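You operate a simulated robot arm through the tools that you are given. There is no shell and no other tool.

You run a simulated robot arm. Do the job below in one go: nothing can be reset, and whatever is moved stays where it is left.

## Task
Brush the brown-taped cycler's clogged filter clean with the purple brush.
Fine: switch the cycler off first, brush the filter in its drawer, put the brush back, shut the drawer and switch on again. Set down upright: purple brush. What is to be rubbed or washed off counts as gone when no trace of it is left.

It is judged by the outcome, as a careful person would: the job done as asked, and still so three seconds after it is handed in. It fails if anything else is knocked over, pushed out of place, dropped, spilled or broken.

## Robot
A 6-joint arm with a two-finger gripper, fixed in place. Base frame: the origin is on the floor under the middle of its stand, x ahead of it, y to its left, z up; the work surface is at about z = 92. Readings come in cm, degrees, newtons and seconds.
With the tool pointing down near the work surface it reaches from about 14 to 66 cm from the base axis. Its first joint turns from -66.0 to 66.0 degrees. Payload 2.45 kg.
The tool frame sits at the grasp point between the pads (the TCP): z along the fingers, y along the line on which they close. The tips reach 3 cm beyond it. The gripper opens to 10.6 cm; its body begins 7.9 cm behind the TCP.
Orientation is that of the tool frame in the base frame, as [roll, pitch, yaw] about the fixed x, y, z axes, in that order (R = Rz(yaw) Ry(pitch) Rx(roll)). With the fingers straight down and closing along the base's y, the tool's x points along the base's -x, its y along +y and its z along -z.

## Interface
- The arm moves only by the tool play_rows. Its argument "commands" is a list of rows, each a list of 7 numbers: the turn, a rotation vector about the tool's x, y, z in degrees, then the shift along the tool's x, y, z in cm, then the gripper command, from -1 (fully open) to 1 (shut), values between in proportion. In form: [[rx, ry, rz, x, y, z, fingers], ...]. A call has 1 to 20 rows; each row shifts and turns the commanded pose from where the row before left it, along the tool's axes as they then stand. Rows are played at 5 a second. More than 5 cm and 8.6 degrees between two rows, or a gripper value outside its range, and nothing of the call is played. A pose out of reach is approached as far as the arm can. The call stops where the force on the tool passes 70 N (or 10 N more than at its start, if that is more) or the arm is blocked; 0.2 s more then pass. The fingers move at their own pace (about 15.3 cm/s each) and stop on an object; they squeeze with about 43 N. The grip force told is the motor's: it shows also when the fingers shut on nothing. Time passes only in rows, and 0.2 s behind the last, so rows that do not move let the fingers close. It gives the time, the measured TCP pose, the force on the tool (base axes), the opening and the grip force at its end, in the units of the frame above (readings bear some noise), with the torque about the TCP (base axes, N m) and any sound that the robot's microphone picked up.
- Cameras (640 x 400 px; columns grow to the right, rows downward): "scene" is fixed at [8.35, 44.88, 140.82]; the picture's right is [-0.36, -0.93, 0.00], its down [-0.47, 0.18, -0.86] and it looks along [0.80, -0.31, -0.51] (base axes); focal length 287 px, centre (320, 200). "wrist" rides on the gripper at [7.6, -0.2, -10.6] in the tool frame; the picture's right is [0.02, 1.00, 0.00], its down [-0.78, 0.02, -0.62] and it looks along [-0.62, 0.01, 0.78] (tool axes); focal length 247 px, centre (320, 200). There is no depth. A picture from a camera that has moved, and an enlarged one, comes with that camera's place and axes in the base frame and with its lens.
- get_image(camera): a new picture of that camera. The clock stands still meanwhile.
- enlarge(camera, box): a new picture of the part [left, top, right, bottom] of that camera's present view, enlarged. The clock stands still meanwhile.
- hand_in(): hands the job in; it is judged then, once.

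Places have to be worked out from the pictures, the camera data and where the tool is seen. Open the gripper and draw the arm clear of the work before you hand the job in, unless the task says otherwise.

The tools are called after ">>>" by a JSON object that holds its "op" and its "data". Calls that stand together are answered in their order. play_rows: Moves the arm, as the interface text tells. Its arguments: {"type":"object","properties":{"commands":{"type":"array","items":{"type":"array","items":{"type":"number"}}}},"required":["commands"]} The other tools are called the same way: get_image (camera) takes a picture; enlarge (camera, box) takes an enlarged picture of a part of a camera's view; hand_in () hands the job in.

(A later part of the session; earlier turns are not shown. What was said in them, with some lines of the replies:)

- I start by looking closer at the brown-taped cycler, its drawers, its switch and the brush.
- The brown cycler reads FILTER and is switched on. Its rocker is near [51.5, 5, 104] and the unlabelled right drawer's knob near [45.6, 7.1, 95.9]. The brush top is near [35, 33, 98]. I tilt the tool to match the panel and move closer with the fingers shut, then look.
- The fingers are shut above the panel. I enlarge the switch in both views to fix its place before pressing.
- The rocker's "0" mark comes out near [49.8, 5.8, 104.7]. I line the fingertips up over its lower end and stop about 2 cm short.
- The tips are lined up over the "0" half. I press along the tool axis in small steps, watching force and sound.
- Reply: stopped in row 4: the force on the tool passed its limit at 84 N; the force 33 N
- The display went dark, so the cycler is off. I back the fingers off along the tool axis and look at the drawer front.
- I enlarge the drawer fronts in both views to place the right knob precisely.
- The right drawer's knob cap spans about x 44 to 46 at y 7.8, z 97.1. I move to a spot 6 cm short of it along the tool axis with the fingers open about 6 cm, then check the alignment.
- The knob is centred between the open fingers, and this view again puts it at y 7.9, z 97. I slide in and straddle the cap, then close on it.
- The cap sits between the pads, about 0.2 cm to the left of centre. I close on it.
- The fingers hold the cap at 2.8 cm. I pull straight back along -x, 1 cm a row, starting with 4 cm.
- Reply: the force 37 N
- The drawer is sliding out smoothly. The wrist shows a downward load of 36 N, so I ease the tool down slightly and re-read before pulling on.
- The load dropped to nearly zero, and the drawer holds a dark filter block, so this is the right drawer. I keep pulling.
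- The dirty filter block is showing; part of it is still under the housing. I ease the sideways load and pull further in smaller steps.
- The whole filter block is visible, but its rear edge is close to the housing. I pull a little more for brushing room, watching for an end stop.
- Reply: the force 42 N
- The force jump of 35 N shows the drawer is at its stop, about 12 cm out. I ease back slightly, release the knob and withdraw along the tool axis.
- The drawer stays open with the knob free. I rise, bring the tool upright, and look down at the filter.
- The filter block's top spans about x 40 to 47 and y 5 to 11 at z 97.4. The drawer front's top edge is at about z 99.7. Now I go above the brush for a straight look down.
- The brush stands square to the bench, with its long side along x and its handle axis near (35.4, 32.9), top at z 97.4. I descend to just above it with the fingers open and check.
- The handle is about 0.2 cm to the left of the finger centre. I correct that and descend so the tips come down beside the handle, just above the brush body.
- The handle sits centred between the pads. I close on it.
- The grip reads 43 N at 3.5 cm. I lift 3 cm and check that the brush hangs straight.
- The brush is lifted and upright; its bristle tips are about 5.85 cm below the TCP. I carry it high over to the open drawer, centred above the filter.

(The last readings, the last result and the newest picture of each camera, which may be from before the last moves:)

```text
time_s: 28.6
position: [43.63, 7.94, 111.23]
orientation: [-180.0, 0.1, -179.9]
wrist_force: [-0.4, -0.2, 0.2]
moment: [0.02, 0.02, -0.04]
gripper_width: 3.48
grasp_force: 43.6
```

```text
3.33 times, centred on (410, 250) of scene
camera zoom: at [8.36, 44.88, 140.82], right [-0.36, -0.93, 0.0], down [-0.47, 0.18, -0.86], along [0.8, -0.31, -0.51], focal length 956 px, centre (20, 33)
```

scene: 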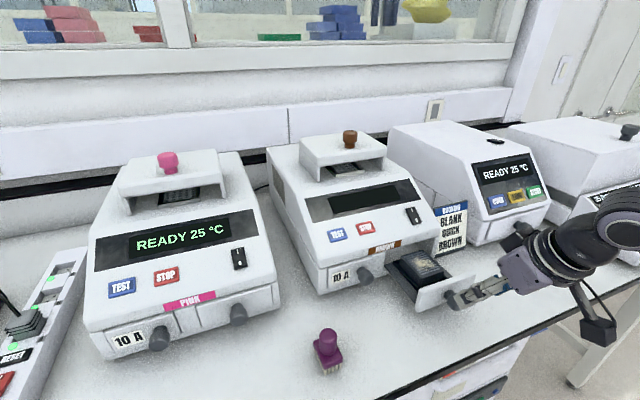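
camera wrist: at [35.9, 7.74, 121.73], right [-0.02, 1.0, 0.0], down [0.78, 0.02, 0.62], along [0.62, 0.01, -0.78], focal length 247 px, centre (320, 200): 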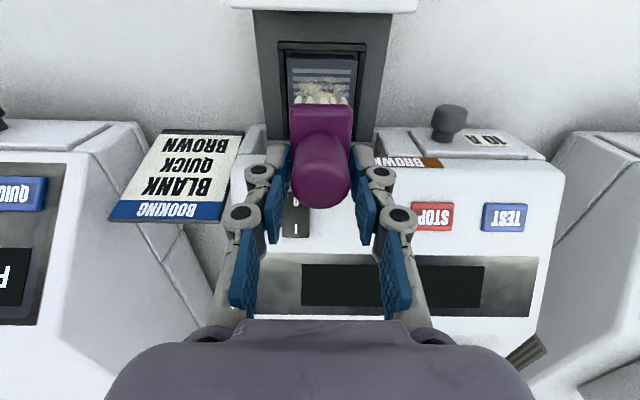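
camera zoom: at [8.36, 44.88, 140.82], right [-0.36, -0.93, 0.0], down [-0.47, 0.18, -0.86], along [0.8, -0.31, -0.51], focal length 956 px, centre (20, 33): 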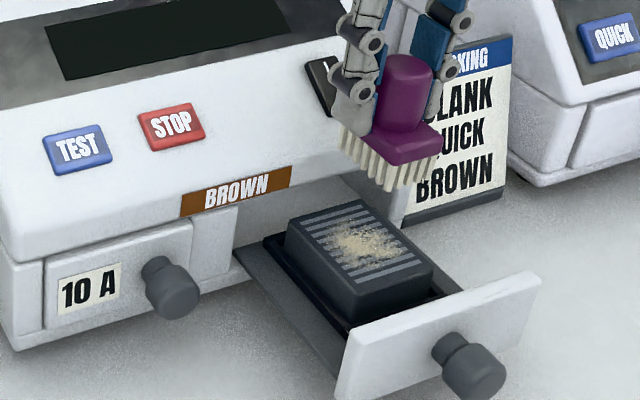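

The brush is lined up over the dust patch. I lower it to about 1 cm above the filter and check from the side.

>>> {"op": "play_rows", "data": {"commands": [[0, 0, 0, 0, 0, 2.4, 1], [0, 0, 0, 0, 0, 2.4, 1], [0, 0, 0, 0, 0, 2.0, 1], [0, 0, 0, 0, 0, 0, 1]]}}

>>> {"op": "enlarge", "data": {"camera": "scene", "box": [340, 190, 480, 310]}}

>>> {"op": "get_image", "data": {"camera": "wrist"}}

```text
time_s: 29.6
position: [43.65, 7.94, 104.33]
orientation: [-180.0, -0.1, -179.9]
wrist_force: [2.4, -1.8, 32.5]
moment: [-0.03, -0.07, 0.05]
gripper_width: 3.5
grasp_force: 43.1
```

```text
3.33 times, centred on (410, 250) of scene
camera zoom: at [8.31, 44.87, 140.83], right [-0.36, -0.93, 0.0], down [-0.47, 0.18, -0.86], along [0.8, -0.31, -0.51], focal length 956 px, centre (20, 33)
```

zoom: 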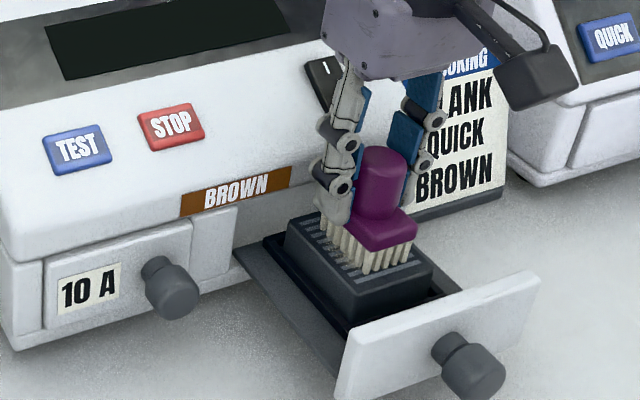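

```text
taken
camera wrist: at [35.94, 7.74, 114.94], right [-0.02, 1.0, 0.0], down [0.78, 0.02, 0.62], along [0.62, 0.01, -0.78], focal length 247 px, centre (320, 200)
```

wrist: 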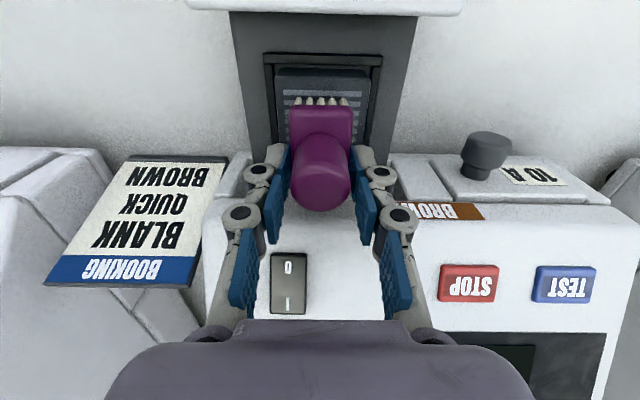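

The bristles touched sooner than expected: 32 N at TCP z 104.33, so the filter top is near z 98.4. I ease the pressure and make gentle side-to-side strokes.

>>> {"op": "play_rows", "data": {"commands": [[0, 0, 0, 0, 0, -0.08, 1], [0, 0, 0, 0, -0.9, 0, 1], [0, 0, 0, 0, -0.9, 0, 1], [0, 0, 0, 0, 0.9, 0, 1], [0, 0, 0, 0, 0.9, 0, 1], [0, 0, 0, 0, 0.9, 0, 1], [0, 0, 0, 0, 0.5, 0, 1], [0, 0, 0, 0, -0.9, 0, 1], [0, 0, 0, 0, -0.5, 0, 1], [0, 0, 0, 0, 0, 0, 1]]}}

>>> {"op": "enlarge", "data": {"camera": "scene", "box": [360, 210, 480, 310]}}

>>> {"op": "enlarge", "data": {"camera": "wrist", "box": [240, 40, 400, 140]}}

```text
time_s: 31.8
position: [43.67, 7.93, 104.31]
orientation: [179.8, -0.1, -179.9]
wrist_force: [1.1, 11.6, 32.4]
moment: [0.36, 0.0, -0.01]
gripper_width: 3.5
grasp_force: 42.8
```

```text
4.00 times, centred on (420, 260) of scene
camera zoom: at [8.31, 44.91, 140.82], right [-0.36, -0.93, 0.0], down [-0.47, 0.18, -0.86], along [0.8, -0.31, -0.51], focal length 1147 px, centre (-80, -40)
```

zoom: 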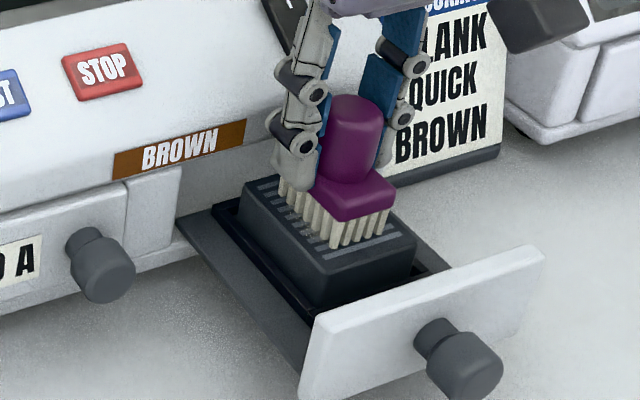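

```text
4.00 times, centred on (320, 90) of wrist
camera zoom: at [35.98, 7.76, 114.88], right [-0.02, 1.0, 0.0], down [0.78, 0.02, 0.62], along [0.62, 0.02, -0.78], focal length 988 px, centre (320, 640)
```

zoom: 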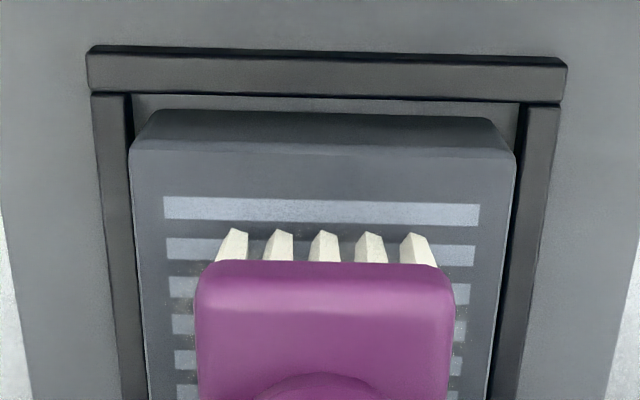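

The strokes go smoothly and little dust remains visible. I make further strokes shifted toward the rear and the front of the filter.

>>> {"op": "play_rows", "data": {"commands": [[0, 0, 0, -0.9, 0, -0.05, 1], [0, 0, 0, 0, -0.9, 0, 1], [0, 0, 0, 0, -0.9, 0, 1], [0, 0, 0, 0, 0.9, 0, 1], [0, 0, 0, 0, 0.9, 0, 1], [0, 0, 0, 0, 0.9, 0, 1], [0, 0, 0, 0, 0.5, 0, 1], [0, 0, 0, 0.9, 0, 0, 1], [0, 0, 0, 0.9, 0, 0, 1], [0, 0, 0, 0, -0.9, 0, 1], [0, 0, 0, 0, -0.9, 0, 1], [0, 0, 0, 0, -0.9, 0, 1], [0, 0, 0, 0, -0.5, 0, 1], [0, 0, 0, 0, 0.9, 0, 1], [0, 0, 0, 0, 0.9, 0, 1], [0, 0, 0, -0.9, 0, 0, 1], [0, 0, 0, 0, 0, -2.0, 1], [0, 0, 0, 0, 0, -4.0, 1], [0, 0, 0, 0, 0, 0, 1]]}}

>>> {"op": "enlarge", "data": {"camera": "scene", "box": [360, 230, 480, 320]}}

>>> {"op": "get_image", "data": {"camera": "wrist"}}

```text
time_s: 35.8
position: [43.4, 7.75, 110.34]
orientation: [180.0, 0.0, -180.0]
wrist_force: [0.0, -0.8, 0.0]
moment: [0.0, -0.02, 0.0]
gripper_width: 3.46
grasp_force: 42.9
```

```text
4.44 times, centred on (420, 275) of scene
camera zoom: at [8.36, 44.88, 140.82], right [-0.36, -0.93, 0.0], down [-0.47, 0.18, -0.86], along [0.8, -0.31, -0.51], focal length 1274 px, centre (-124, -133)
```

zoom: 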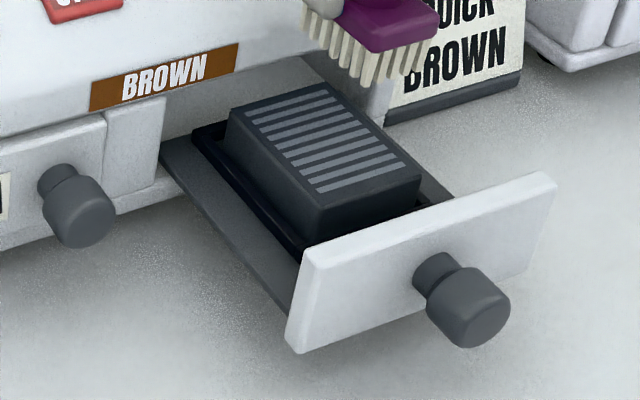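

```text
taken
camera wrist: at [35.87, 7.63, 120.91], right [-0.02, 1.0, 0.0], down [0.78, 0.02, 0.62], along [0.62, 0.01, -0.78], focal length 247 px, centre (320, 200)
```

wrist: 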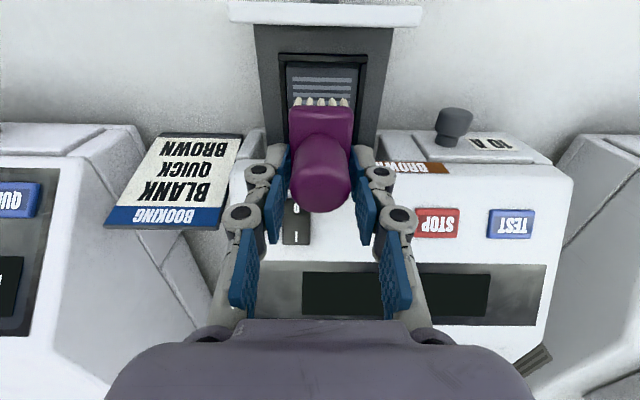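

The filter looks clean; I enlarge further to check for any trace left.

>>> {"op": "enlarge", "data": {"camera": "scene", "box": [395, 245, 445, 285]}}

>>> {"op": "enlarge", "data": {"camera": "wrist", "box": [270, 40, 370, 120]}}

```text
10.00 times, centred on (420, 265) of scene
camera zoom: at [8.36, 44.88, 140.82], right [-0.36, -0.93, 0.0], down [-0.47, 0.18, -0.86], along [0.8, -0.31, -0.51], focal length 2868 px, centre (-680, -450)
```

zoom: 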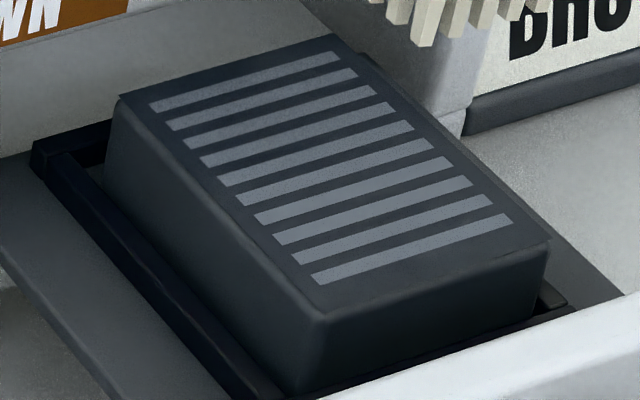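

```text
5.00 times, centred on (320, 80) of wrist
camera zoom: at [35.87, 7.63, 120.91], right [-0.02, 1.0, 0.0], down [0.78, 0.02, 0.62], along [0.62, 0.01, -0.78], focal length 1235 px, centre (320, 800)
```

zoom: 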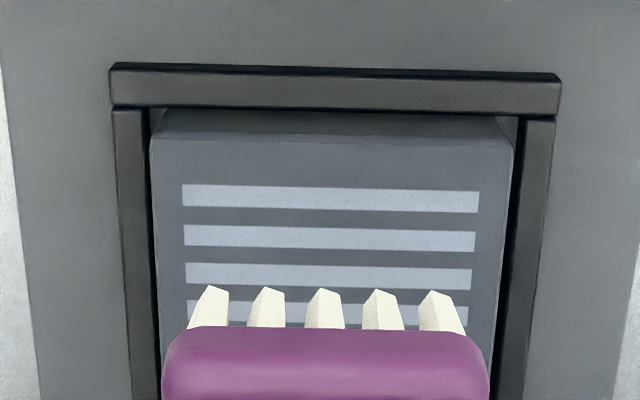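

No trace is visible on any strip. I start carrying the brush back and look at the filter once more with the wrist camera on the way.

>>> {"op": "play_rows", "data": {"commands": [[0, 0, 0, 1.133, 3.604, 0, 1], [0, 0, 0, 1.133, 3.604, 0, 1], [0, 0, 0, 1.133, 3.604, 0, 1], [0, 0, 0, 0, 0, 0, 1]]}}

>>> {"op": "get_image", "data": {"camera": "wrist"}}

>>> {"op": "enlarge", "data": {"camera": "wrist", "box": [100, 40, 240, 150]}}

```text
time_s: 36.8
position: [40.16, 18.61, 110.49]
orientation: [180.0, 0.0, 180.0]
wrist_force: [-1.5, 0.3, 0.3]
moment: [0.02, -0.02, -0.01]
gripper_width: 3.49
grasp_force: 43.1
```

```text
taken
camera wrist: at [32.46, 18.51, 120.97], right [-0.02, 1.0, 0.0], down [0.78, 0.02, 0.62], along [0.62, 0.01, -0.78], focal length 247 px, centre (320, 200)
```

wrist: 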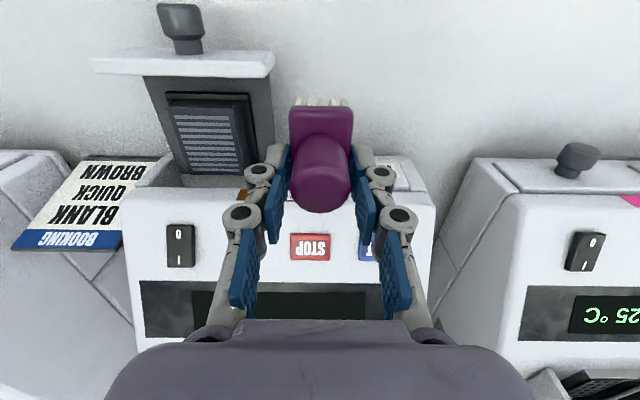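

```text
3.64 times, centred on (170, 95) of wrist
camera zoom: at [32.46, 18.51, 120.97], right [-0.02, 1.0, 0.0], down [0.78, 0.02, 0.62], along [0.62, 0.01, -0.78], focal length 898 px, centre (866, 582)
```

zoom: 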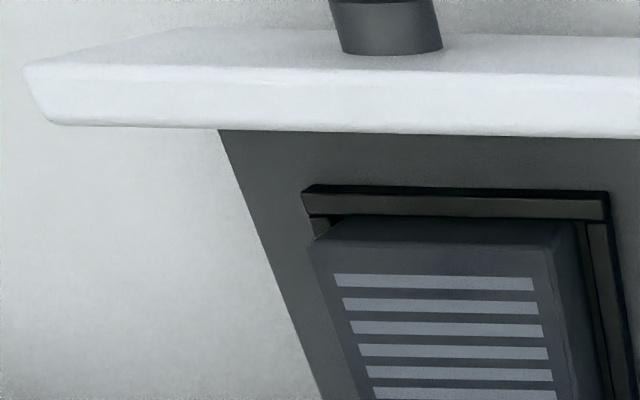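

The filter is clean over its whole face. I go on to above the brush's original spot and lower it to about 1 cm above the bench.

>>> {"op": "play_rows", "data": {"commands": [[0, 0, 0, 1.1725, 3.59, 0, 1], [0, 0, 0, 1.1725, 3.59, 0, 1], [0, 0, 0, 1.1725, 3.59, 0, 1], [0, 0, 0, 1.1725, 3.59, 0, 1], [0, 0, 0, 0, 0, 3.0, 1], [0, 0, 0, 0, 0, 3.0, 1], [0, 0, 0, 0, 0, 3.0, 1], [0, 0, 0, 0, 0, 2.0, 1], [0, 0, 0, 0, 0, 0, 1]]}}

>>> {"op": "get_image", "data": {"camera": "wrist"}}

>>> {"op": "enlarge", "data": {"camera": "scene", "box": [270, 300, 390, 400]}}

```text
time_s: 38.8
position: [35.69, 32.92, 99.32]
orientation: [-180.0, 0.1, 179.9]
wrist_force: [0.5, 0.1, -0.6]
moment: [0.02, 0.0, -0.03]
gripper_width: 3.48
grasp_force: 42.7
```

```text
taken
camera wrist: at [28.03, 32.71, 109.93], right [-0.02, 1.0, 0.0], down [0.78, 0.02, 0.62], along [0.62, 0.01, -0.78], focal length 247 px, centre (320, 200)
```

wrist: 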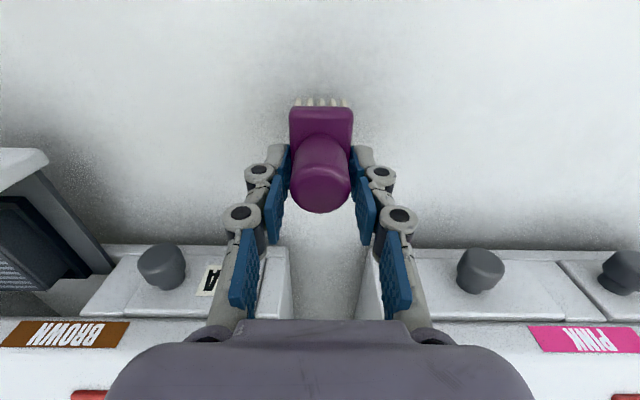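

```text
4.00 times, centred on (330, 350) of scene
camera zoom: at [8.36, 44.88, 140.82], right [-0.36, -0.93, 0.0], down [-0.47, 0.18, -0.86], along [0.8, -0.31, -0.51], focal length 1147 px, centre (280, -400)
```

zoom: 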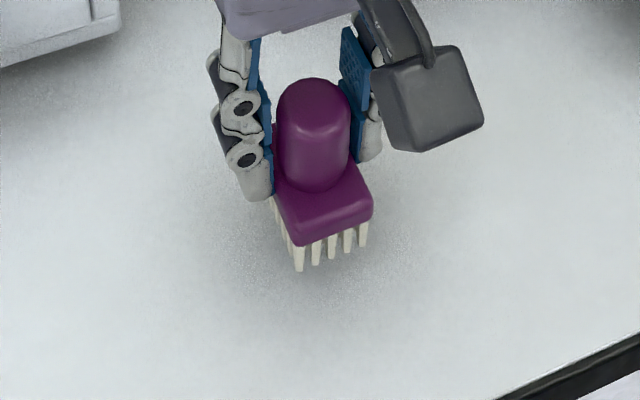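

The brush is still upright in the grip. I correct x by 0.2 cm and set it down slowly, watching for bench contact.

>>> {"op": "play_rows", "data": {"commands": [[0, 0, 0, 0.2, 0.05, 0.6, 1], [0, 0, 0, 0, 0, 0.5, 1], [0, 0, 0, 0, 0, 0.2, 1], [0, 0, 0, 0, 0, 0.1, 1], [0, 0, 0, 0, 0, 0, 1]]}}

>>> {"op": "enlarge", "data": {"camera": "scene", "box": [270, 300, 390, 400]}}

```text
time_s: 40.0
position: [35.4, 33.1, 98.04]
orientation: [-180.0, 0.0, 179.9]
wrist_force: [0.1, -0.3, -1.4]
moment: [-0.02, -0.01, 0.01]
gripper_width: 3.49
grasp_force: 43.6
```

```text
4.00 times, centred on (330, 350) of scene
camera zoom: at [8.36, 44.88, 140.82], right [-0.36, -0.93, 0.0], down [-0.47, 0.18, -0.86], along [0.8, -0.31, -0.51], focal length 1147 px, centre (280, -400)
```

zoom: 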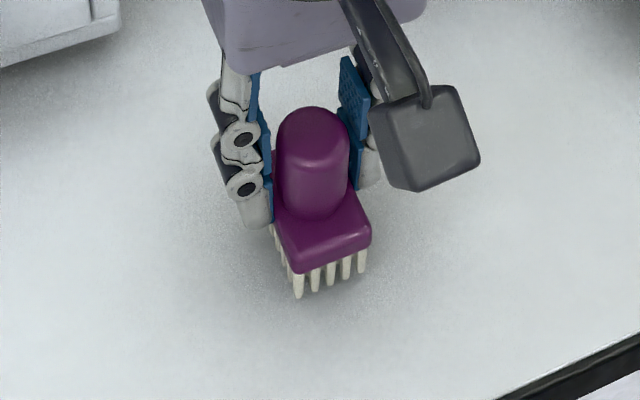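

The bristles are still about 0.2 cm off the bench. I lower in 0.1 cm steps until the force shows contact.

>>> {"op": "play_rows", "data": {"commands": [[0, 0, 0, 0, 0, 0.1, 1], [0, 0, 0, 0, 0, 0.08, 1], [0, 0, 0, 0, 0, 0, 1]]}}

```text
time_s: 40.8
position: [35.29, 33.0, 97.86]
orientation: [-179.9, 0.0, -180.0]
wrist_force: [-1.1, 0.0, 0.1]
moment: [0.02, 0.02, 0.02]
gripper_width: 3.46
grasp_force: 43.4
```

>>> {"op": "play_rows", "data": {"commands": [[0, 0, 0, 0, 0, 0.06, 1], [0, 0, 0, 0, 0, 0, 1]]}}

>>> {"op": "enlarge", "data": {"camera": "scene", "box": [270, 300, 390, 400]}}

```text
time_s: 41.4
position: [35.41, 33.02, 97.59]
orientation: [-180.0, 0.0, 180.0]
wrist_force: [-0.1, -1.0, -1.2]
moment: [0.01, 0.03, -0.02]
gripper_width: 3.51
grasp_force: 43.3
```

```text
4.00 times, centred on (330, 350) of scene
camera zoom: at [8.36, 44.88, 140.82], right [-0.36, -0.93, 0.0], down [-0.47, 0.18, -0.86], along [0.8, -0.31, -0.51], focal length 1147 px, centre (280, -400)
```

zoom: 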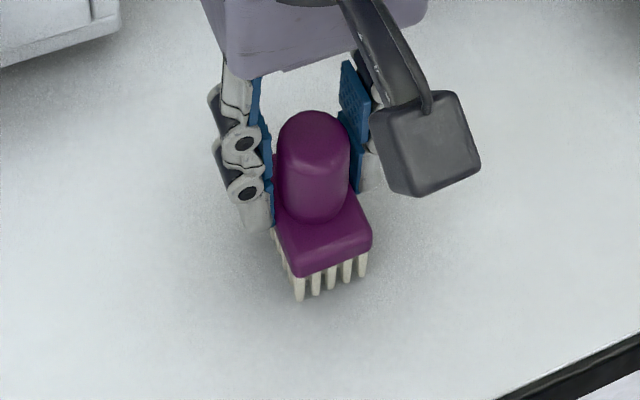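

The tips are now within a hair of their original place in the picture, with no contact force yet. I lower in two tiny steps more.

>>> {"op": "play_rows", "data": {"commands": [[0, 0, 0, 0, 0, 0.05, 1], [0, 0, 0, 0, 0, 0, 1]]}}

```text
time_s: 42.0
position: [35.42, 33.01, 97.63]
orientation: [180.0, 0.0, 180.0]
wrist_force: [-0.3, -0.4, -0.3]
moment: [0.0, -0.01, 0.01]
gripper_width: 3.5
grasp_force: 42.8
```

Still no contact force. I lower another small step.

>>> {"op": "play_rows", "data": {"commands": [[0, 0, 0, 0, 0, 0.06, 1], [0, 0, 0, 0, 0, 0, 1]]}}

>>> {"op": "enlarge", "data": {"camera": "scene", "box": [300, 330, 370, 390]}}

```text
time_s: 42.6
position: [35.4, 33.02, 97.59]
orientation: [-180.0, 0.0, -180.0]
wrist_force: [0.1, -0.1, 0.3]
moment: [0.01, 0.0, -0.02]
gripper_width: 3.51
grasp_force: 43.0
```

```text
6.67 times, centred on (335, 360) of scene
camera zoom: at [8.36, 44.88, 140.82], right [-0.36, -0.93, 0.0], down [-0.47, 0.18, -0.86], along [0.8, -0.31, -0.51], focal length 1912 px, centre (220, -867)
```

zoom: 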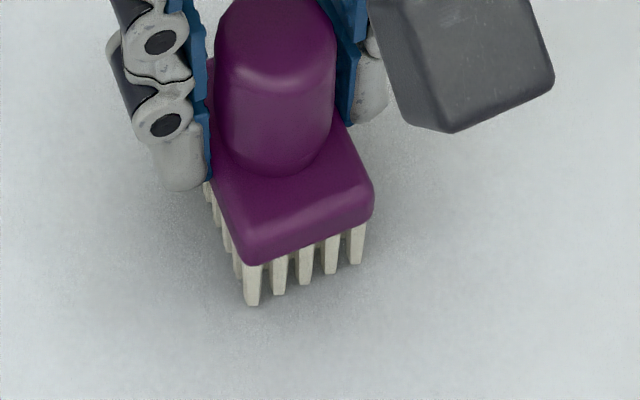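

The bristle tips are now at exactly their original picture position. One last tiny step down to be sure of contact.

>>> {"op": "play_rows", "data": {"commands": [[0, 0, 0, 0, 0, 0.05, 1], [0, 0, 0, 0, 0, 0, 1]]}}

```text
time_s: 43.2
position: [35.38, 33.0, 97.68]
orientation: [-180.0, -0.1, -180.0]
wrist_force: [-0.1, 0.0, -0.4]
moment: [-0.04, -0.05, 0.0]
gripper_width: 3.49
grasp_force: 43.3
```

Readings scatter by about 0.1 cm and no force shows yet. I step down 0.05 twice more.

>>> {"op": "play_rows", "data": {"commands": [[0, 0, 0, 0, 0, 0.05, 1], [0, 0, 0, 0, 0, 0.05, 1], [0, 0, 0, 0, 0, 0, 1]]}}

>>> {"op": "enlarge", "data": {"camera": "scene", "box": [300, 330, 370, 390]}}

```text
time_s: 44.0
position: [35.3, 32.85, 97.57]
orientation: [180.0, 0.0, 180.0]
wrist_force: [4.3, -3.5, 30.2]
moment: [-0.17, -0.22, -0.01]
gripper_width: 3.5
grasp_force: 43.1
```

```text
6.67 times, centred on (335, 360) of scene
camera zoom: at [8.33, 44.84, 140.84], right [-0.36, -0.93, 0.0], down [-0.47, 0.18, -0.86], along [0.8, -0.31, -0.51], focal length 1912 px, centre (220, -867)
```

zoom: 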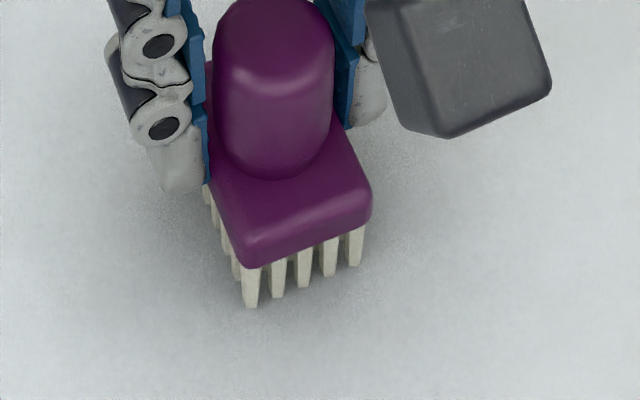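

Contact: 30 N upward. I relieve the press slightly, open the fingers in stages and rise straight up.

>>> {"op": "play_rows", "data": {"commands": [[0, 0, 0, 0, 0, -0.07, 1], [0, 0, 0, 0, 0, 0, 0.3], [0, 0, 0, 0, 0, 0, 0.2], [0, 0, 0, 0, 0, 0, 0], [0, 0, 0, 0, 0, 0, -0.2], [0, 0, 0, 0, 0, 0, -0.2], [0, 0, 0, 0, 0, -1.0, -0.2], [0, 0, 0, 0, 0, -2.0, -0.2], [0, 0, 0, 0, 0, -3.0, -0.2], [0, 0, 0, 0, 0, -4.0, -0.2], [0, 0, 0, 0, 0, -4.0, -0.2], [0, 0, 0, 0, 0, 0, -0.2]]}}

>>> {"op": "get_image", "data": {"camera": "wrist"}}

>>> {"op": "enlarge", "data": {"camera": "scene", "box": [270, 300, 390, 400]}}

```text
time_s: 46.6
position: [35.14, 33.25, 111.47]
orientation: [180.0, 0.0, -180.0]
wrist_force: [0.2, 0.8, 0.5]
moment: [0.01, 0.05, 0.0]
gripper_width: 6.35
grasp_force: 0.0
```

```text
taken
camera wrist: at [27.67, 33.04, 122.05], right [-0.02, 1.0, 0.0], down [0.78, 0.02, 0.62], along [0.62, 0.01, -0.78], focal length 247 px, centre (320, 200)
```

wrist: 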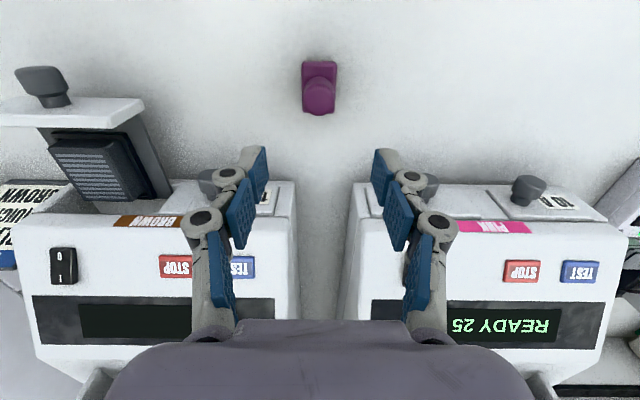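

```text
4.00 times, centred on (330, 350) of scene
camera zoom: at [8.35, 44.88, 140.82], right [-0.36, -0.93, 0.0], down [-0.47, 0.18, -0.86], along [0.8, -0.31, -0.51], focal length 1147 px, centre (280, -400)
```

zoom: 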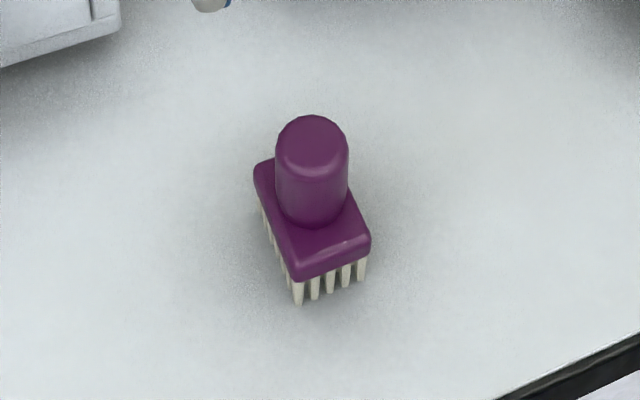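

The brush stands upright in its original place. Now I shut the fingers and go to a spot just in front of the drawer knob to push the drawer closed.

>>> {"op": "play_rows", "data": {"commands": [[0, 0, 0, 1.163, -3.62, 0, -0.2], [0, 0, 0, 1.163, -3.62, 0, 1], [0, 0, 0, 1.163, -3.62, 0, 1], [0, 0, 0, 1.163, -3.62, 0, 1], [0, 0, 0, 1.163, -3.62, 0, 1], [0, 0, 0, 1.163, -3.62, 0, 1], [0, 0, 0, 1.163, -3.62, 0, 1], [0, 0, 0, 0, 0, 3.0, 1], [0, 0, 0, 0, 0, 3.0, 1], [0, 0, 0, 0, 0, 3.0, 1], [0, 0, 0, 0, 0, 0, 1]]}}

>>> {"op": "get_image", "data": {"camera": "wrist"}}

>>> {"op": "enlarge", "data": {"camera": "scene", "box": [360, 220, 500, 340]}}

```text
time_s: 49.0
position: [27.32, 7.59, 102.46]
orientation: [179.9, 0.0, 180.0]
wrist_force: [-0.4, -0.1, 0.2]
moment: [0.0, 0.0, 0.0]
gripper_width: 0.0
grasp_force: 28.4
```

```text
taken
camera wrist: at [19.66, 7.46, 113.11], right [-0.02, 1.0, 0.0], down [0.78, 0.02, 0.62], along [0.62, 0.01, -0.78], focal length 247 px, centre (320, 200)
```

wrist: 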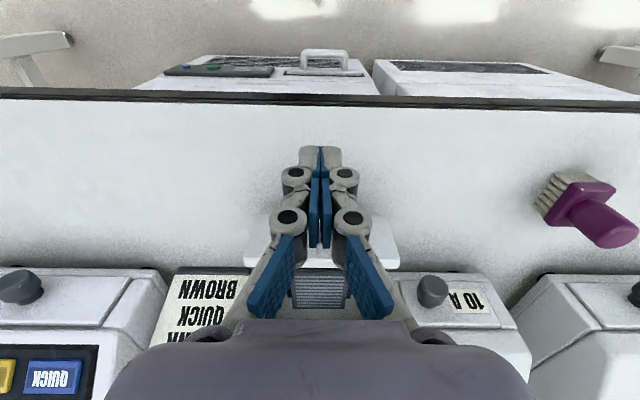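

```text
3.33 times, centred on (430, 280) of scene
camera zoom: at [8.35, 44.88, 140.82], right [-0.36, -0.93, 0.0], down [-0.47, 0.18, -0.86], along [0.8, -0.31, -0.51], focal length 956 px, centre (-47, -67)
```

zoom: 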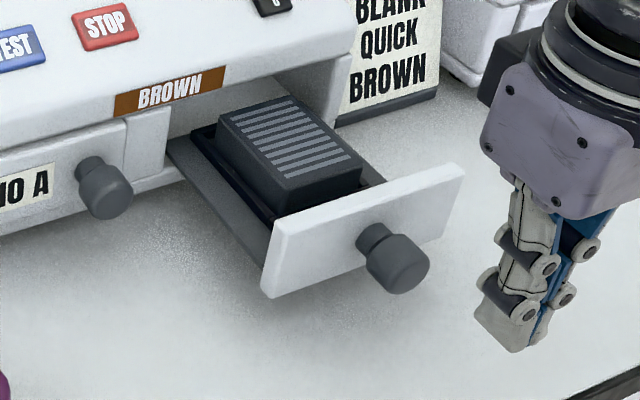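

The knob face is near x 33, y 7.9. I drop the tips to knob height and begin pushing toward +x gently.

>>> {"op": "play_rows", "data": {"commands": [[0, 0, 0, 0, 0.3, 1.6, 1], [0, 0, 0, 0, 0, 1.5, 1], [0, 0, 0, -1.5, 0, 0, 1], [0, 0, 0, -1.5, 0, 0, 1], [0, 0, 0, -1.0, 0, 0, 1], [0, 0, 0, -1.0, 0, 0, 1], [0, 0, 0, -1.0, 0, 0, 1], [0, 0, 0, 0, 0, 0, 1]]}}

>>> {"op": "enlarge", "data": {"camera": "scene", "box": [360, 220, 500, 340]}}

```text
time_s: 50.8
position: [33.07, 8.14, 99.35]
orientation: [-180.0, 0.0, -179.9]
wrist_force: [-0.6, -0.3, 0.3]
moment: [-0.01, 0.03, -0.02]
gripper_width: 0.59
grasp_force: 28.6
```

```text
3.33 times, centred on (430, 280) of scene
camera zoom: at [8.35, 44.88, 140.82], right [-0.36, -0.93, 0.0], down [-0.47, 0.18, -0.86], along [0.8, -0.31, -0.51], focal length 956 px, centre (-47, -67)
```

zoom: 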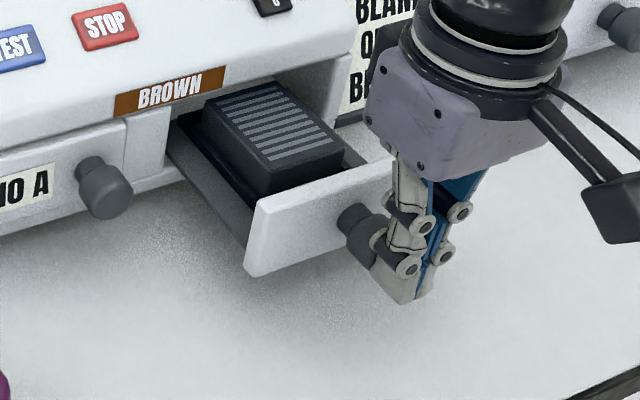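

The drawer is sliding in with almost no force. I keep pushing 1 cm a row.

>>> {"op": "play_rows", "data": {"commands": [[0, 0, 0, -1.0, -0.1, 0, 1], [0, 0, 0, -1.0, 0, 0, 1], [0, 0, 0, -1.0, 0, 0, 1], [0, 0, 0, -1.0, 0, 0, 1], [0, 0, 0, -1.0, 0, 0, 1], [0, 0, 0, -1.0, 0, 0, 1], [0, 0, 0, 0, 0, 0, 1]]}}

>>> {"op": "enlarge", "data": {"camera": "scene", "box": [340, 200, 480, 320]}}

```text
time_s: 52.4
position: [39.41, 8.01, 99.53]
orientation: [-180.0, 0.0, 180.0]
wrist_force: [-0.8, 0.0, 0.0]
moment: [-0.02, -0.04, -0.01]
gripper_width: 0.59
grasp_force: 28.6
```

```text
3.33 times, centred on (410, 260) of scene
camera zoom: at [8.35, 44.88, 140.82], right [-0.36, -0.93, 0.0], down [-0.47, 0.18, -0.86], along [0.8, -0.31, -0.51], focal length 956 px, centre (20, 0)
```

zoom: 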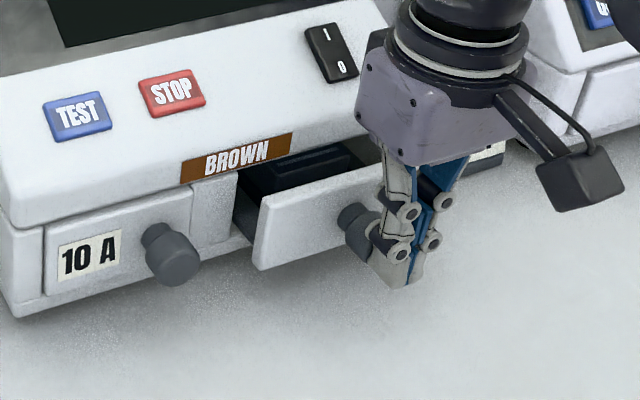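

About 3 cm remain and the gripper body clears the panel. I push on in smaller steps.

>>> {"op": "play_rows", "data": {"commands": [[0, 0, 0, -0.8, 0, 0, 1], [0, 0, 0, -0.8, 0, 0, 1], [0, 0, 0, -0.6, 0, 0, 1], [0, 0, 0, -0.3, 0, 0, 1], [0, 0, 0, 0, 0, 0, 1]]}}

>>> {"op": "enlarge", "data": {"camera": "scene", "box": [340, 200, 480, 320]}}

```text
time_s: 53.6
position: [41.8, 7.91, 99.42]
orientation: [-180.0, 0.0, 180.0]
wrist_force: [-1.1, -0.7, -0.1]
moment: [-0.02, 0.02, 0.0]
gripper_width: 0.0
grasp_force: 28.8
```

```text
3.33 times, centred on (410, 260) of scene
camera zoom: at [8.35, 44.88, 140.82], right [-0.36, -0.93, 0.0], down [-0.47, 0.18, -0.86], along [0.8, -0.31, -0.51], focal length 956 px, centre (20, 0)
```

zoom: 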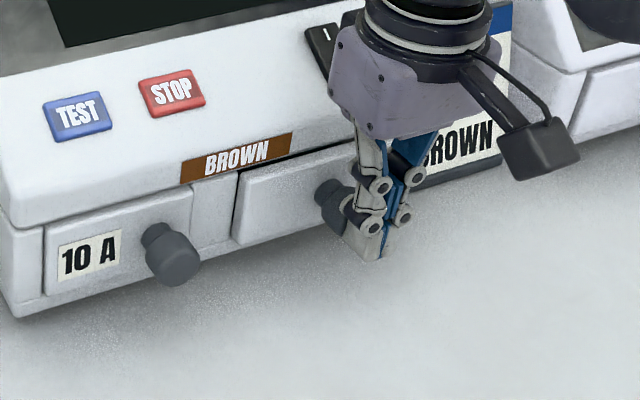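

Nearly flush now. I finish with 0.3 cm steps until the stop is felt.

>>> {"op": "play_rows", "data": {"commands": [[0, 0, 0, -0.3, 0, 0, 1], [0, 0, 0, -0.3, 0, 0, 1], [0, 0, 0, -0.2, 0, 0, 1], [0, 0, 0, 0, 0, 0, 1]]}}

>>> {"op": "enlarge", "data": {"camera": "scene", "box": [340, 220, 460, 310]}}

```text
time_s: 54.6
position: [42.39, 8.02, 99.43]
orientation: [-179.9, -0.5, -180.0]
wrist_force: [-22.6, 2.0, 6.5]
moment: [0.0, -0.05, 0.09]
gripper_width: 0.59
grasp_force: 28.5
```

```text
4.44 times, centred on (400, 265) of scene
camera zoom: at [8.28, 44.89, 140.82], right [-0.36, -0.93, 0.0], down [-0.47, 0.18, -0.86], along [0.8, -0.31, -0.51], focal length 1274 px, centre (-36, -89)
```

zoom: 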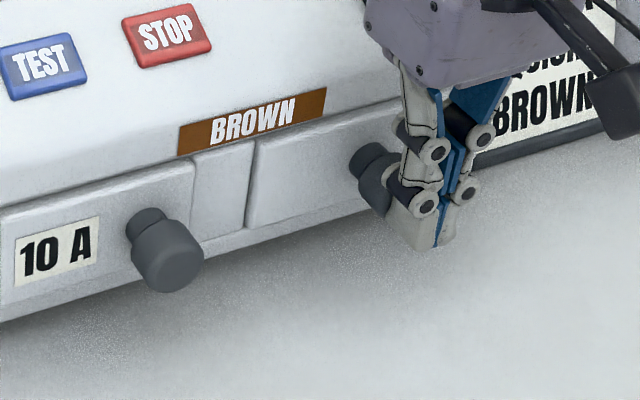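

The 23 N push-back shows the drawer is home, and it looks flush. I back away and compare it with the other drawer front.

>>> {"op": "play_rows", "data": {"commands": [[0, 0, 0, 1.0, 0, 0, 1], [0, 0, 0, 2.0, 0, 0, 1], [0, 0, 0, 3.0, 0, 0, 1], [0, 0, 0, 2.0, 0, -3.0, 1], [0, 0, 0, 1.0, 0, -4.0, 1], [0, 0, 0, 0, 0, -4.0, 1], [0, 0, 0, 0, 0, 0, 1]]}}

>>> {"op": "enlarge", "data": {"camera": "scene", "box": [340, 220, 460, 310]}}

>>> {"op": "get_image", "data": {"camera": "wrist"}}

```text
time_s: 56.2
position: [33.48, 7.83, 110.52]
orientation: [180.0, 0.0, -180.0]
wrist_force: [-0.3, 0.0, 0.0]
moment: [-0.01, 0.0, -0.01]
gripper_width: 0.01
grasp_force: 29.0
```

```text
4.44 times, centred on (400, 265) of scene
camera zoom: at [8.35, 44.88, 140.82], right [-0.36, -0.93, 0.0], down [-0.47, 0.18, -0.86], along [0.8, -0.31, -0.51], focal length 1274 px, centre (-36, -89)
```

zoom: 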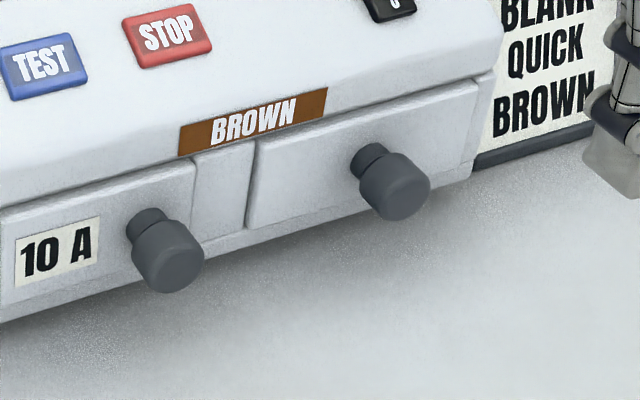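

```text
taken
camera wrist: at [25.81, 7.71, 121.09], right [-0.02, 1.0, 0.0], down [0.78, 0.02, 0.62], along [0.62, 0.01, -0.78], focal length 247 px, centre (320, 200)
```

wrist: 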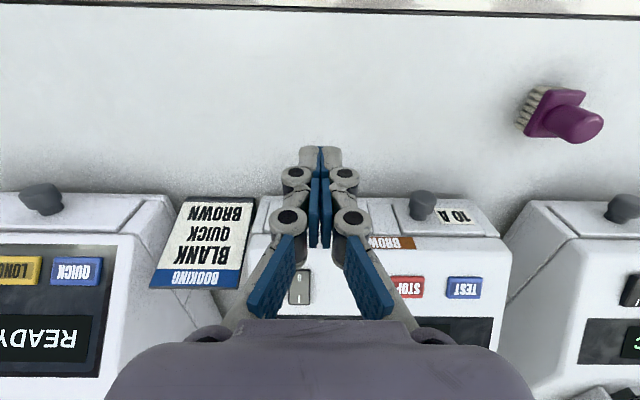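

The drawer front is back in exactly its original picture position. Next I tilt the tool to the panel again and go above the rocker's "I" end.

>>> {"op": "play_rows", "data": {"commands": [[0, -6.5, 0, 0, 0, 0, 1], [0, -6.5, 0, 0, 0, 0, 1], [0, -6.5, 0, 0, 0, 0, 1], [0, -6.5, 0, 0, 0, 0, 1], [0, 0, 0, -2.98, -0.376, 0.92, 1], [0, 0, 0, -2.98, -0.376, 0.92, 1], [0, 0, 0, -2.98, -0.376, 0.92, 1], [0, 0, 0, -2.98, -0.376, 0.92, 1], [0, 0, 0, -2.98, -0.376, 0.92, 1], [0, 0, 0, 0, 0, 0, 1]]}}

>>> {"op": "enlarge", "data": {"camera": "scene", "box": [380, 170, 460, 240]}}

>>> {"op": "enlarge", "data": {"camera": "wrist", "box": [240, 70, 400, 170]}}

```text
time_s: 58.4
position: [49.24, 6.1, 112.76]
orientation: [-180.0, 25.9, 180.0]
wrist_force: [-0.2, 0.4, -0.3]
moment: [0.01, -0.01, 0.01]
gripper_width: 0.0
grasp_force: 28.9
```

```text
5.71 times, centred on (420, 205) of scene
camera zoom: at [8.36, 44.88, 140.82], right [-0.36, -0.93, 0.0], down [-0.47, 0.18, -0.86], along [0.8, -0.31, -0.51], focal length 1639 px, centre (-251, 171)
```

zoom: 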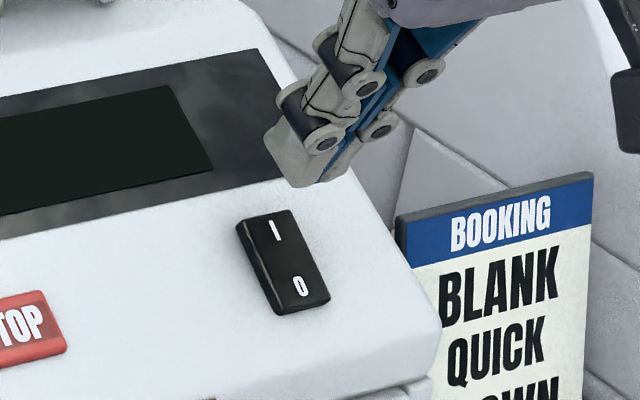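

```text
4.00 times, centred on (320, 120) of wrist
camera zoom: at [37.69, 5.9, 118.84], right [-0.02, 1.0, -0.01], down [0.43, 0.02, 0.9], along [0.9, 0.01, -0.43], focal length 988 px, centre (320, 520)
```

zoom: 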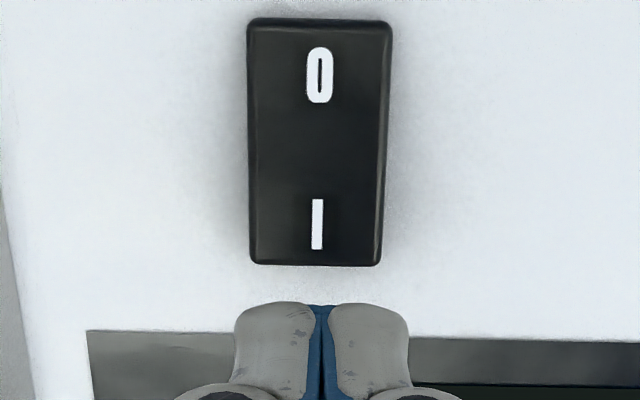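

The switch shows its "0" side down, and the fingers line up with it. I close in by 2.2 cm with a small downhill shift, then check.

>>> {"op": "play_rows", "data": {"commands": [[0, 0, 0, 0.15, 0, 1.1, 1], [0, 0, 0, 0.15, 0, 1.1, 1], [0, 0, 0, 0, 0, 0, 1]]}}

>>> {"op": "enlarge", "data": {"camera": "scene", "box": [380, 170, 460, 240]}}

>>> {"op": "enlarge", "data": {"camera": "wrist", "box": [240, 70, 400, 170]}}

```text
time_s: 59.2
position: [49.77, 6.09, 110.53]
orientation: [180.0, 26.0, -180.0]
wrist_force: [0.6, 0.0, 0.5]
moment: [0.02, 0.04, 0.02]
gripper_width: 0.01
grasp_force: 28.8
```

```text
5.71 times, centred on (420, 205) of scene
camera zoom: at [8.36, 44.88, 140.82], right [-0.36, -0.93, 0.0], down [-0.47, 0.18, -0.86], along [0.8, -0.31, -0.51], focal length 1639 px, centre (-251, 171)
```

zoom: 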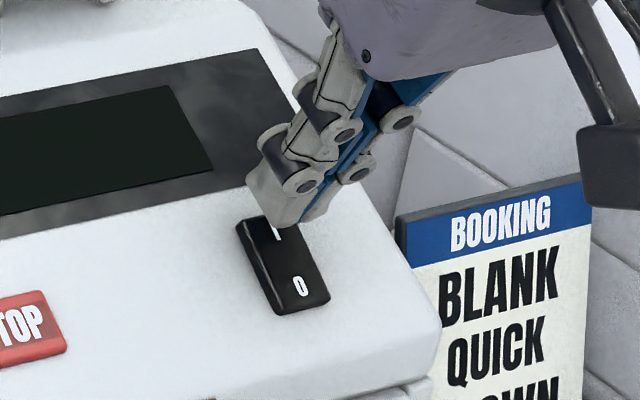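

```text
4.00 times, centred on (320, 120) of wrist
camera zoom: at [38.27, 5.9, 116.74], right [-0.02, 1.0, -0.01], down [0.43, 0.02, 0.9], along [0.9, 0.01, -0.43], focal length 988 px, centre (320, 520)
```

zoom: 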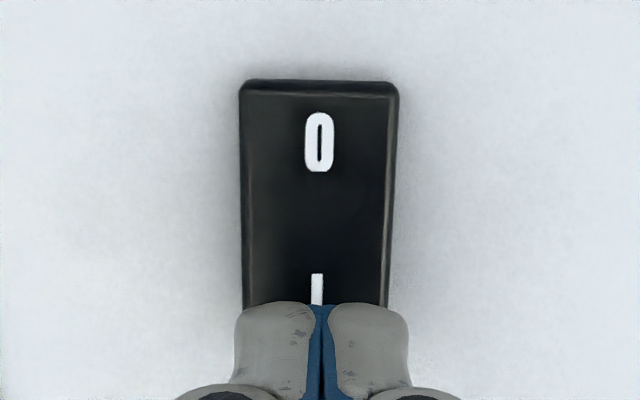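

The tips hover just over the "I" end. I press along the tool axis in small steps.

>>> {"op": "play_rows", "data": {"commands": [[0, 0, 0, 0, 0, 0.6, 1], [0, 0, 0, 0, 0, 0.3, 1], [0, 0, 0, 0, 0, 0.2, 1], [0, 0, 0, 0, 0, 0.15, 1], [0, 0, 0, 0, 0, 0, 1]]}}

>>> {"op": "enlarge", "data": {"camera": "scene", "box": [320, 170, 450, 250]}}

```text
time_s: 60.4
position: [50.38, 6.01, 109.46]
orientation: [179.9, 26.0, -180.0]
wrist_force: [-0.2, -0.6, 0.0]
moment: [-0.01, -0.01, 0.02]
gripper_width: 0.0
grasp_force: 28.6
```

```text
4.92 times, centred on (385, 210) of scene
camera zoom: at [8.35, 44.88, 140.82], right [-0.36, -0.93, 0.0], down [-0.47, 0.18, -0.86], along [0.8, -0.31, -0.51], focal length 1412 px, centre (0, 151)
```

zoom: 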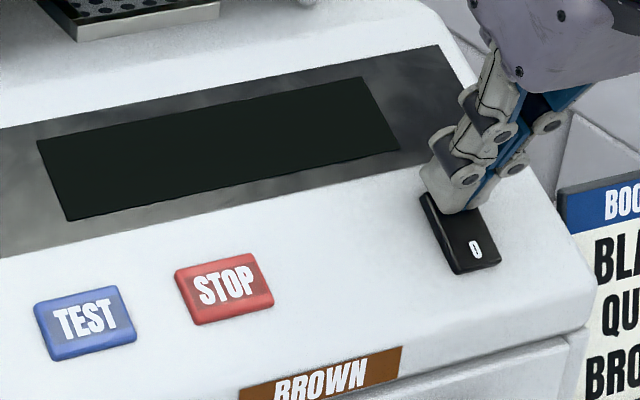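

No contact yet. I continue pressing in small steps.

>>> {"op": "play_rows", "data": {"commands": [[0, 0, 0, 0, 0, 0.2, 1], [0, 0, 0, 0, 0, 0.15, 1], [0, 0, 0, 0, 0, 0.15, 1], [0, 0, 0, 0, 0, 0, 1]]}}

>>> {"op": "enlarge", "data": {"camera": "scene", "box": [320, 170, 450, 250]}}

```text
time_s: 61.4
position: [50.43, 5.98, 109.3]
orientation: [-180.0, 26.0, -180.0]
wrist_force: [-4.2, 1.8, 17.7]
moment: [0.06, 0.07, -0.02]
gripper_width: 0.59
grasp_force: 28.6
```

```text
4.92 times, centred on (385, 210) of scene
camera zoom: at [8.31, 44.89, 140.82], right [-0.36, -0.93, 0.0], down [-0.47, 0.18, -0.86], along [0.8, -0.31, -0.51], focal length 1412 px, centre (0, 151)
```

zoom: 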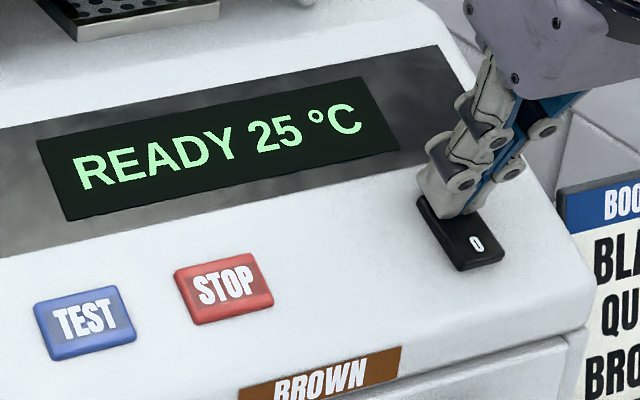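

The cycler is on and now reads READY. I back off along the tool axis, return upright to a clear spot with the gripper open, and check the whole scene.

>>> {"op": "play_rows", "data": {"commands": [[0, 0, 0, 0, 0, -1.0, 1], [0, 0, 0, 0, 0, -2.0, 1], [0, 0, 0, 0, 0, -3.0, 1], [0, 0, 0, 0, 0, -4.0, 1], [0, 0, 0, 2.0, 0, -4.0, 1], [0, 0, 0, 2.0, 0, -4.0, 0], [0, 6.5, 0, 0, 0, 0, -1], [0, 6.5, 0, 0, 0, 0, -1], [0, 6.5, 0, 0, 0, 0, -1], [0, 6.5, 0, 0, 0, 0, -1], [0, 0, 0, 3.0, 0, 0, -1], [0, 0, 0, 3.0, 0, 0, -1], [0, 0, 0, 0, 0, 0, -1]]}}

>>> {"op": "get_image", "data": {"camera": "scene"}}

>>> {"op": "get_image", "data": {"camera": "wrist"}}

>>> {"op": "enlarge", "data": {"camera": "scene", "box": [260, 120, 460, 300]}}

>>> {"op": "enlarge", "data": {"camera": "scene", "box": [270, 300, 390, 400]}}

```text
time_s: 64.2
position: [33.09, 6.0, 123.43]
orientation: [-180.0, 0.0, 180.0]
wrist_force: [0.1, 0.8, -0.8]
moment: [0.01, 0.0, 0.0]
gripper_width: 10.61
grasp_force: 0.0
```

```text
taken
```

scene: 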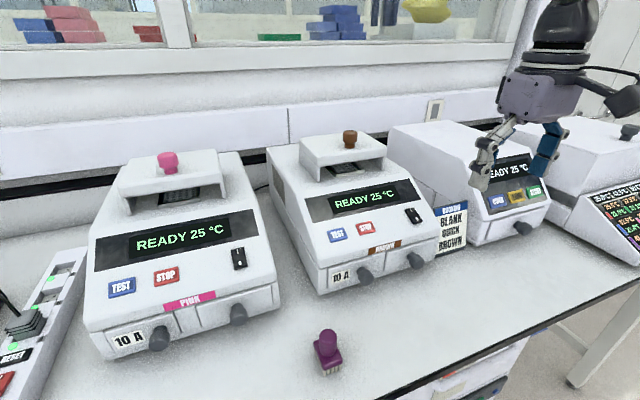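

```text
taken
camera wrist: at [25.4, 5.77, 134.05], right [-0.02, 1.0, 0.0], down [0.78, 0.02, 0.62], along [0.62, 0.01, -0.78], focal length 247 px, centre (320, 200)
```

wrist: 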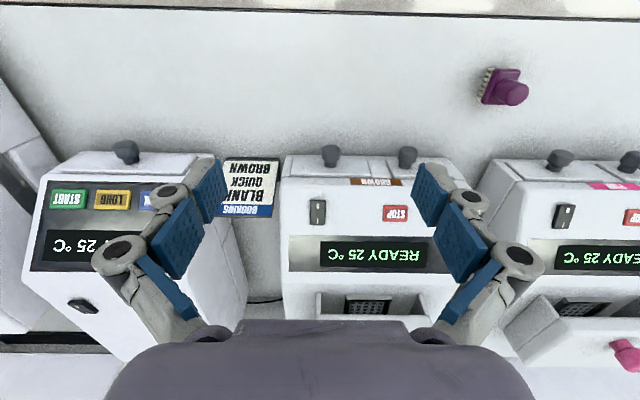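

```text
2.22 times, centred on (360, 210) of scene
camera zoom: at [8.35, 44.88, 140.82], right [-0.36, -0.93, 0.0], down [-0.47, 0.18, -0.86], along [0.8, -0.31, -0.51], focal length 637 px, centre (231, 178)
```

zoom: 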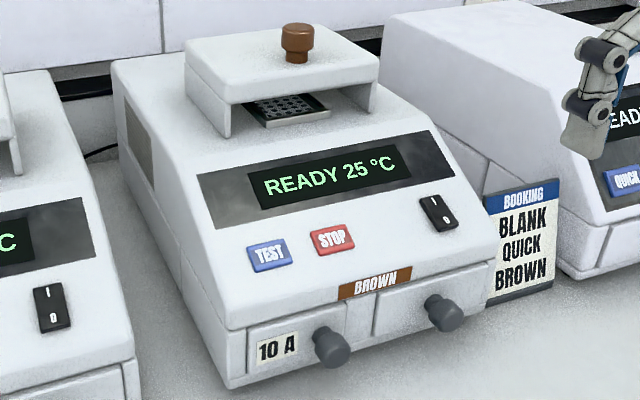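

```text
4.00 times, centred on (330, 350) of scene
camera zoom: at [8.35, 44.88, 140.82], right [-0.36, -0.93, 0.0], down [-0.47, 0.18, -0.86], along [0.8, -0.31, -0.51], focal length 1147 px, centre (280, -400)
```

zoom: 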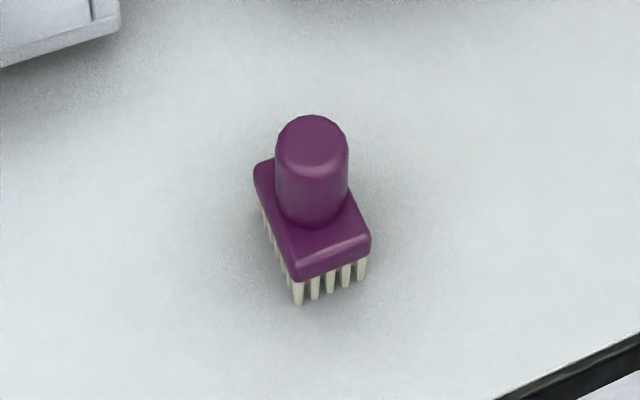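

The brown cycler is on and reads READY 25 °C, its drawer is shut flush and the brush stands upright where it was. Nothing else has moved, and the arm is clear with the gripper open. I hand the job in.

>>> {"op": "hand_in", "data": {}}

```text
The job is handed in.
```

The brown-taped cycler's filter is brushed clean, and the machine is back on, reading READY 25 °C instead of FILTER.

- **Cycler:** I switched it off before opening the drawer and on again only after the drawer was shut. The drawer front looks flush and sits where it was at the start.
- **Filter:** Close-up views after brushing showed no dust left on the filter.
- **Brush:** It stands upright within a few millimetres of where I picked it up.
- **Surroundings:** Nothing else looks moved in the final pictures, and the arm is clear with its gripper open.

When I switched the cycler off, the press on the rocker briefly reached 84 N, above the 70 N stop limit. I saw no damage or shift from it, and the switch worked normally afterwards.
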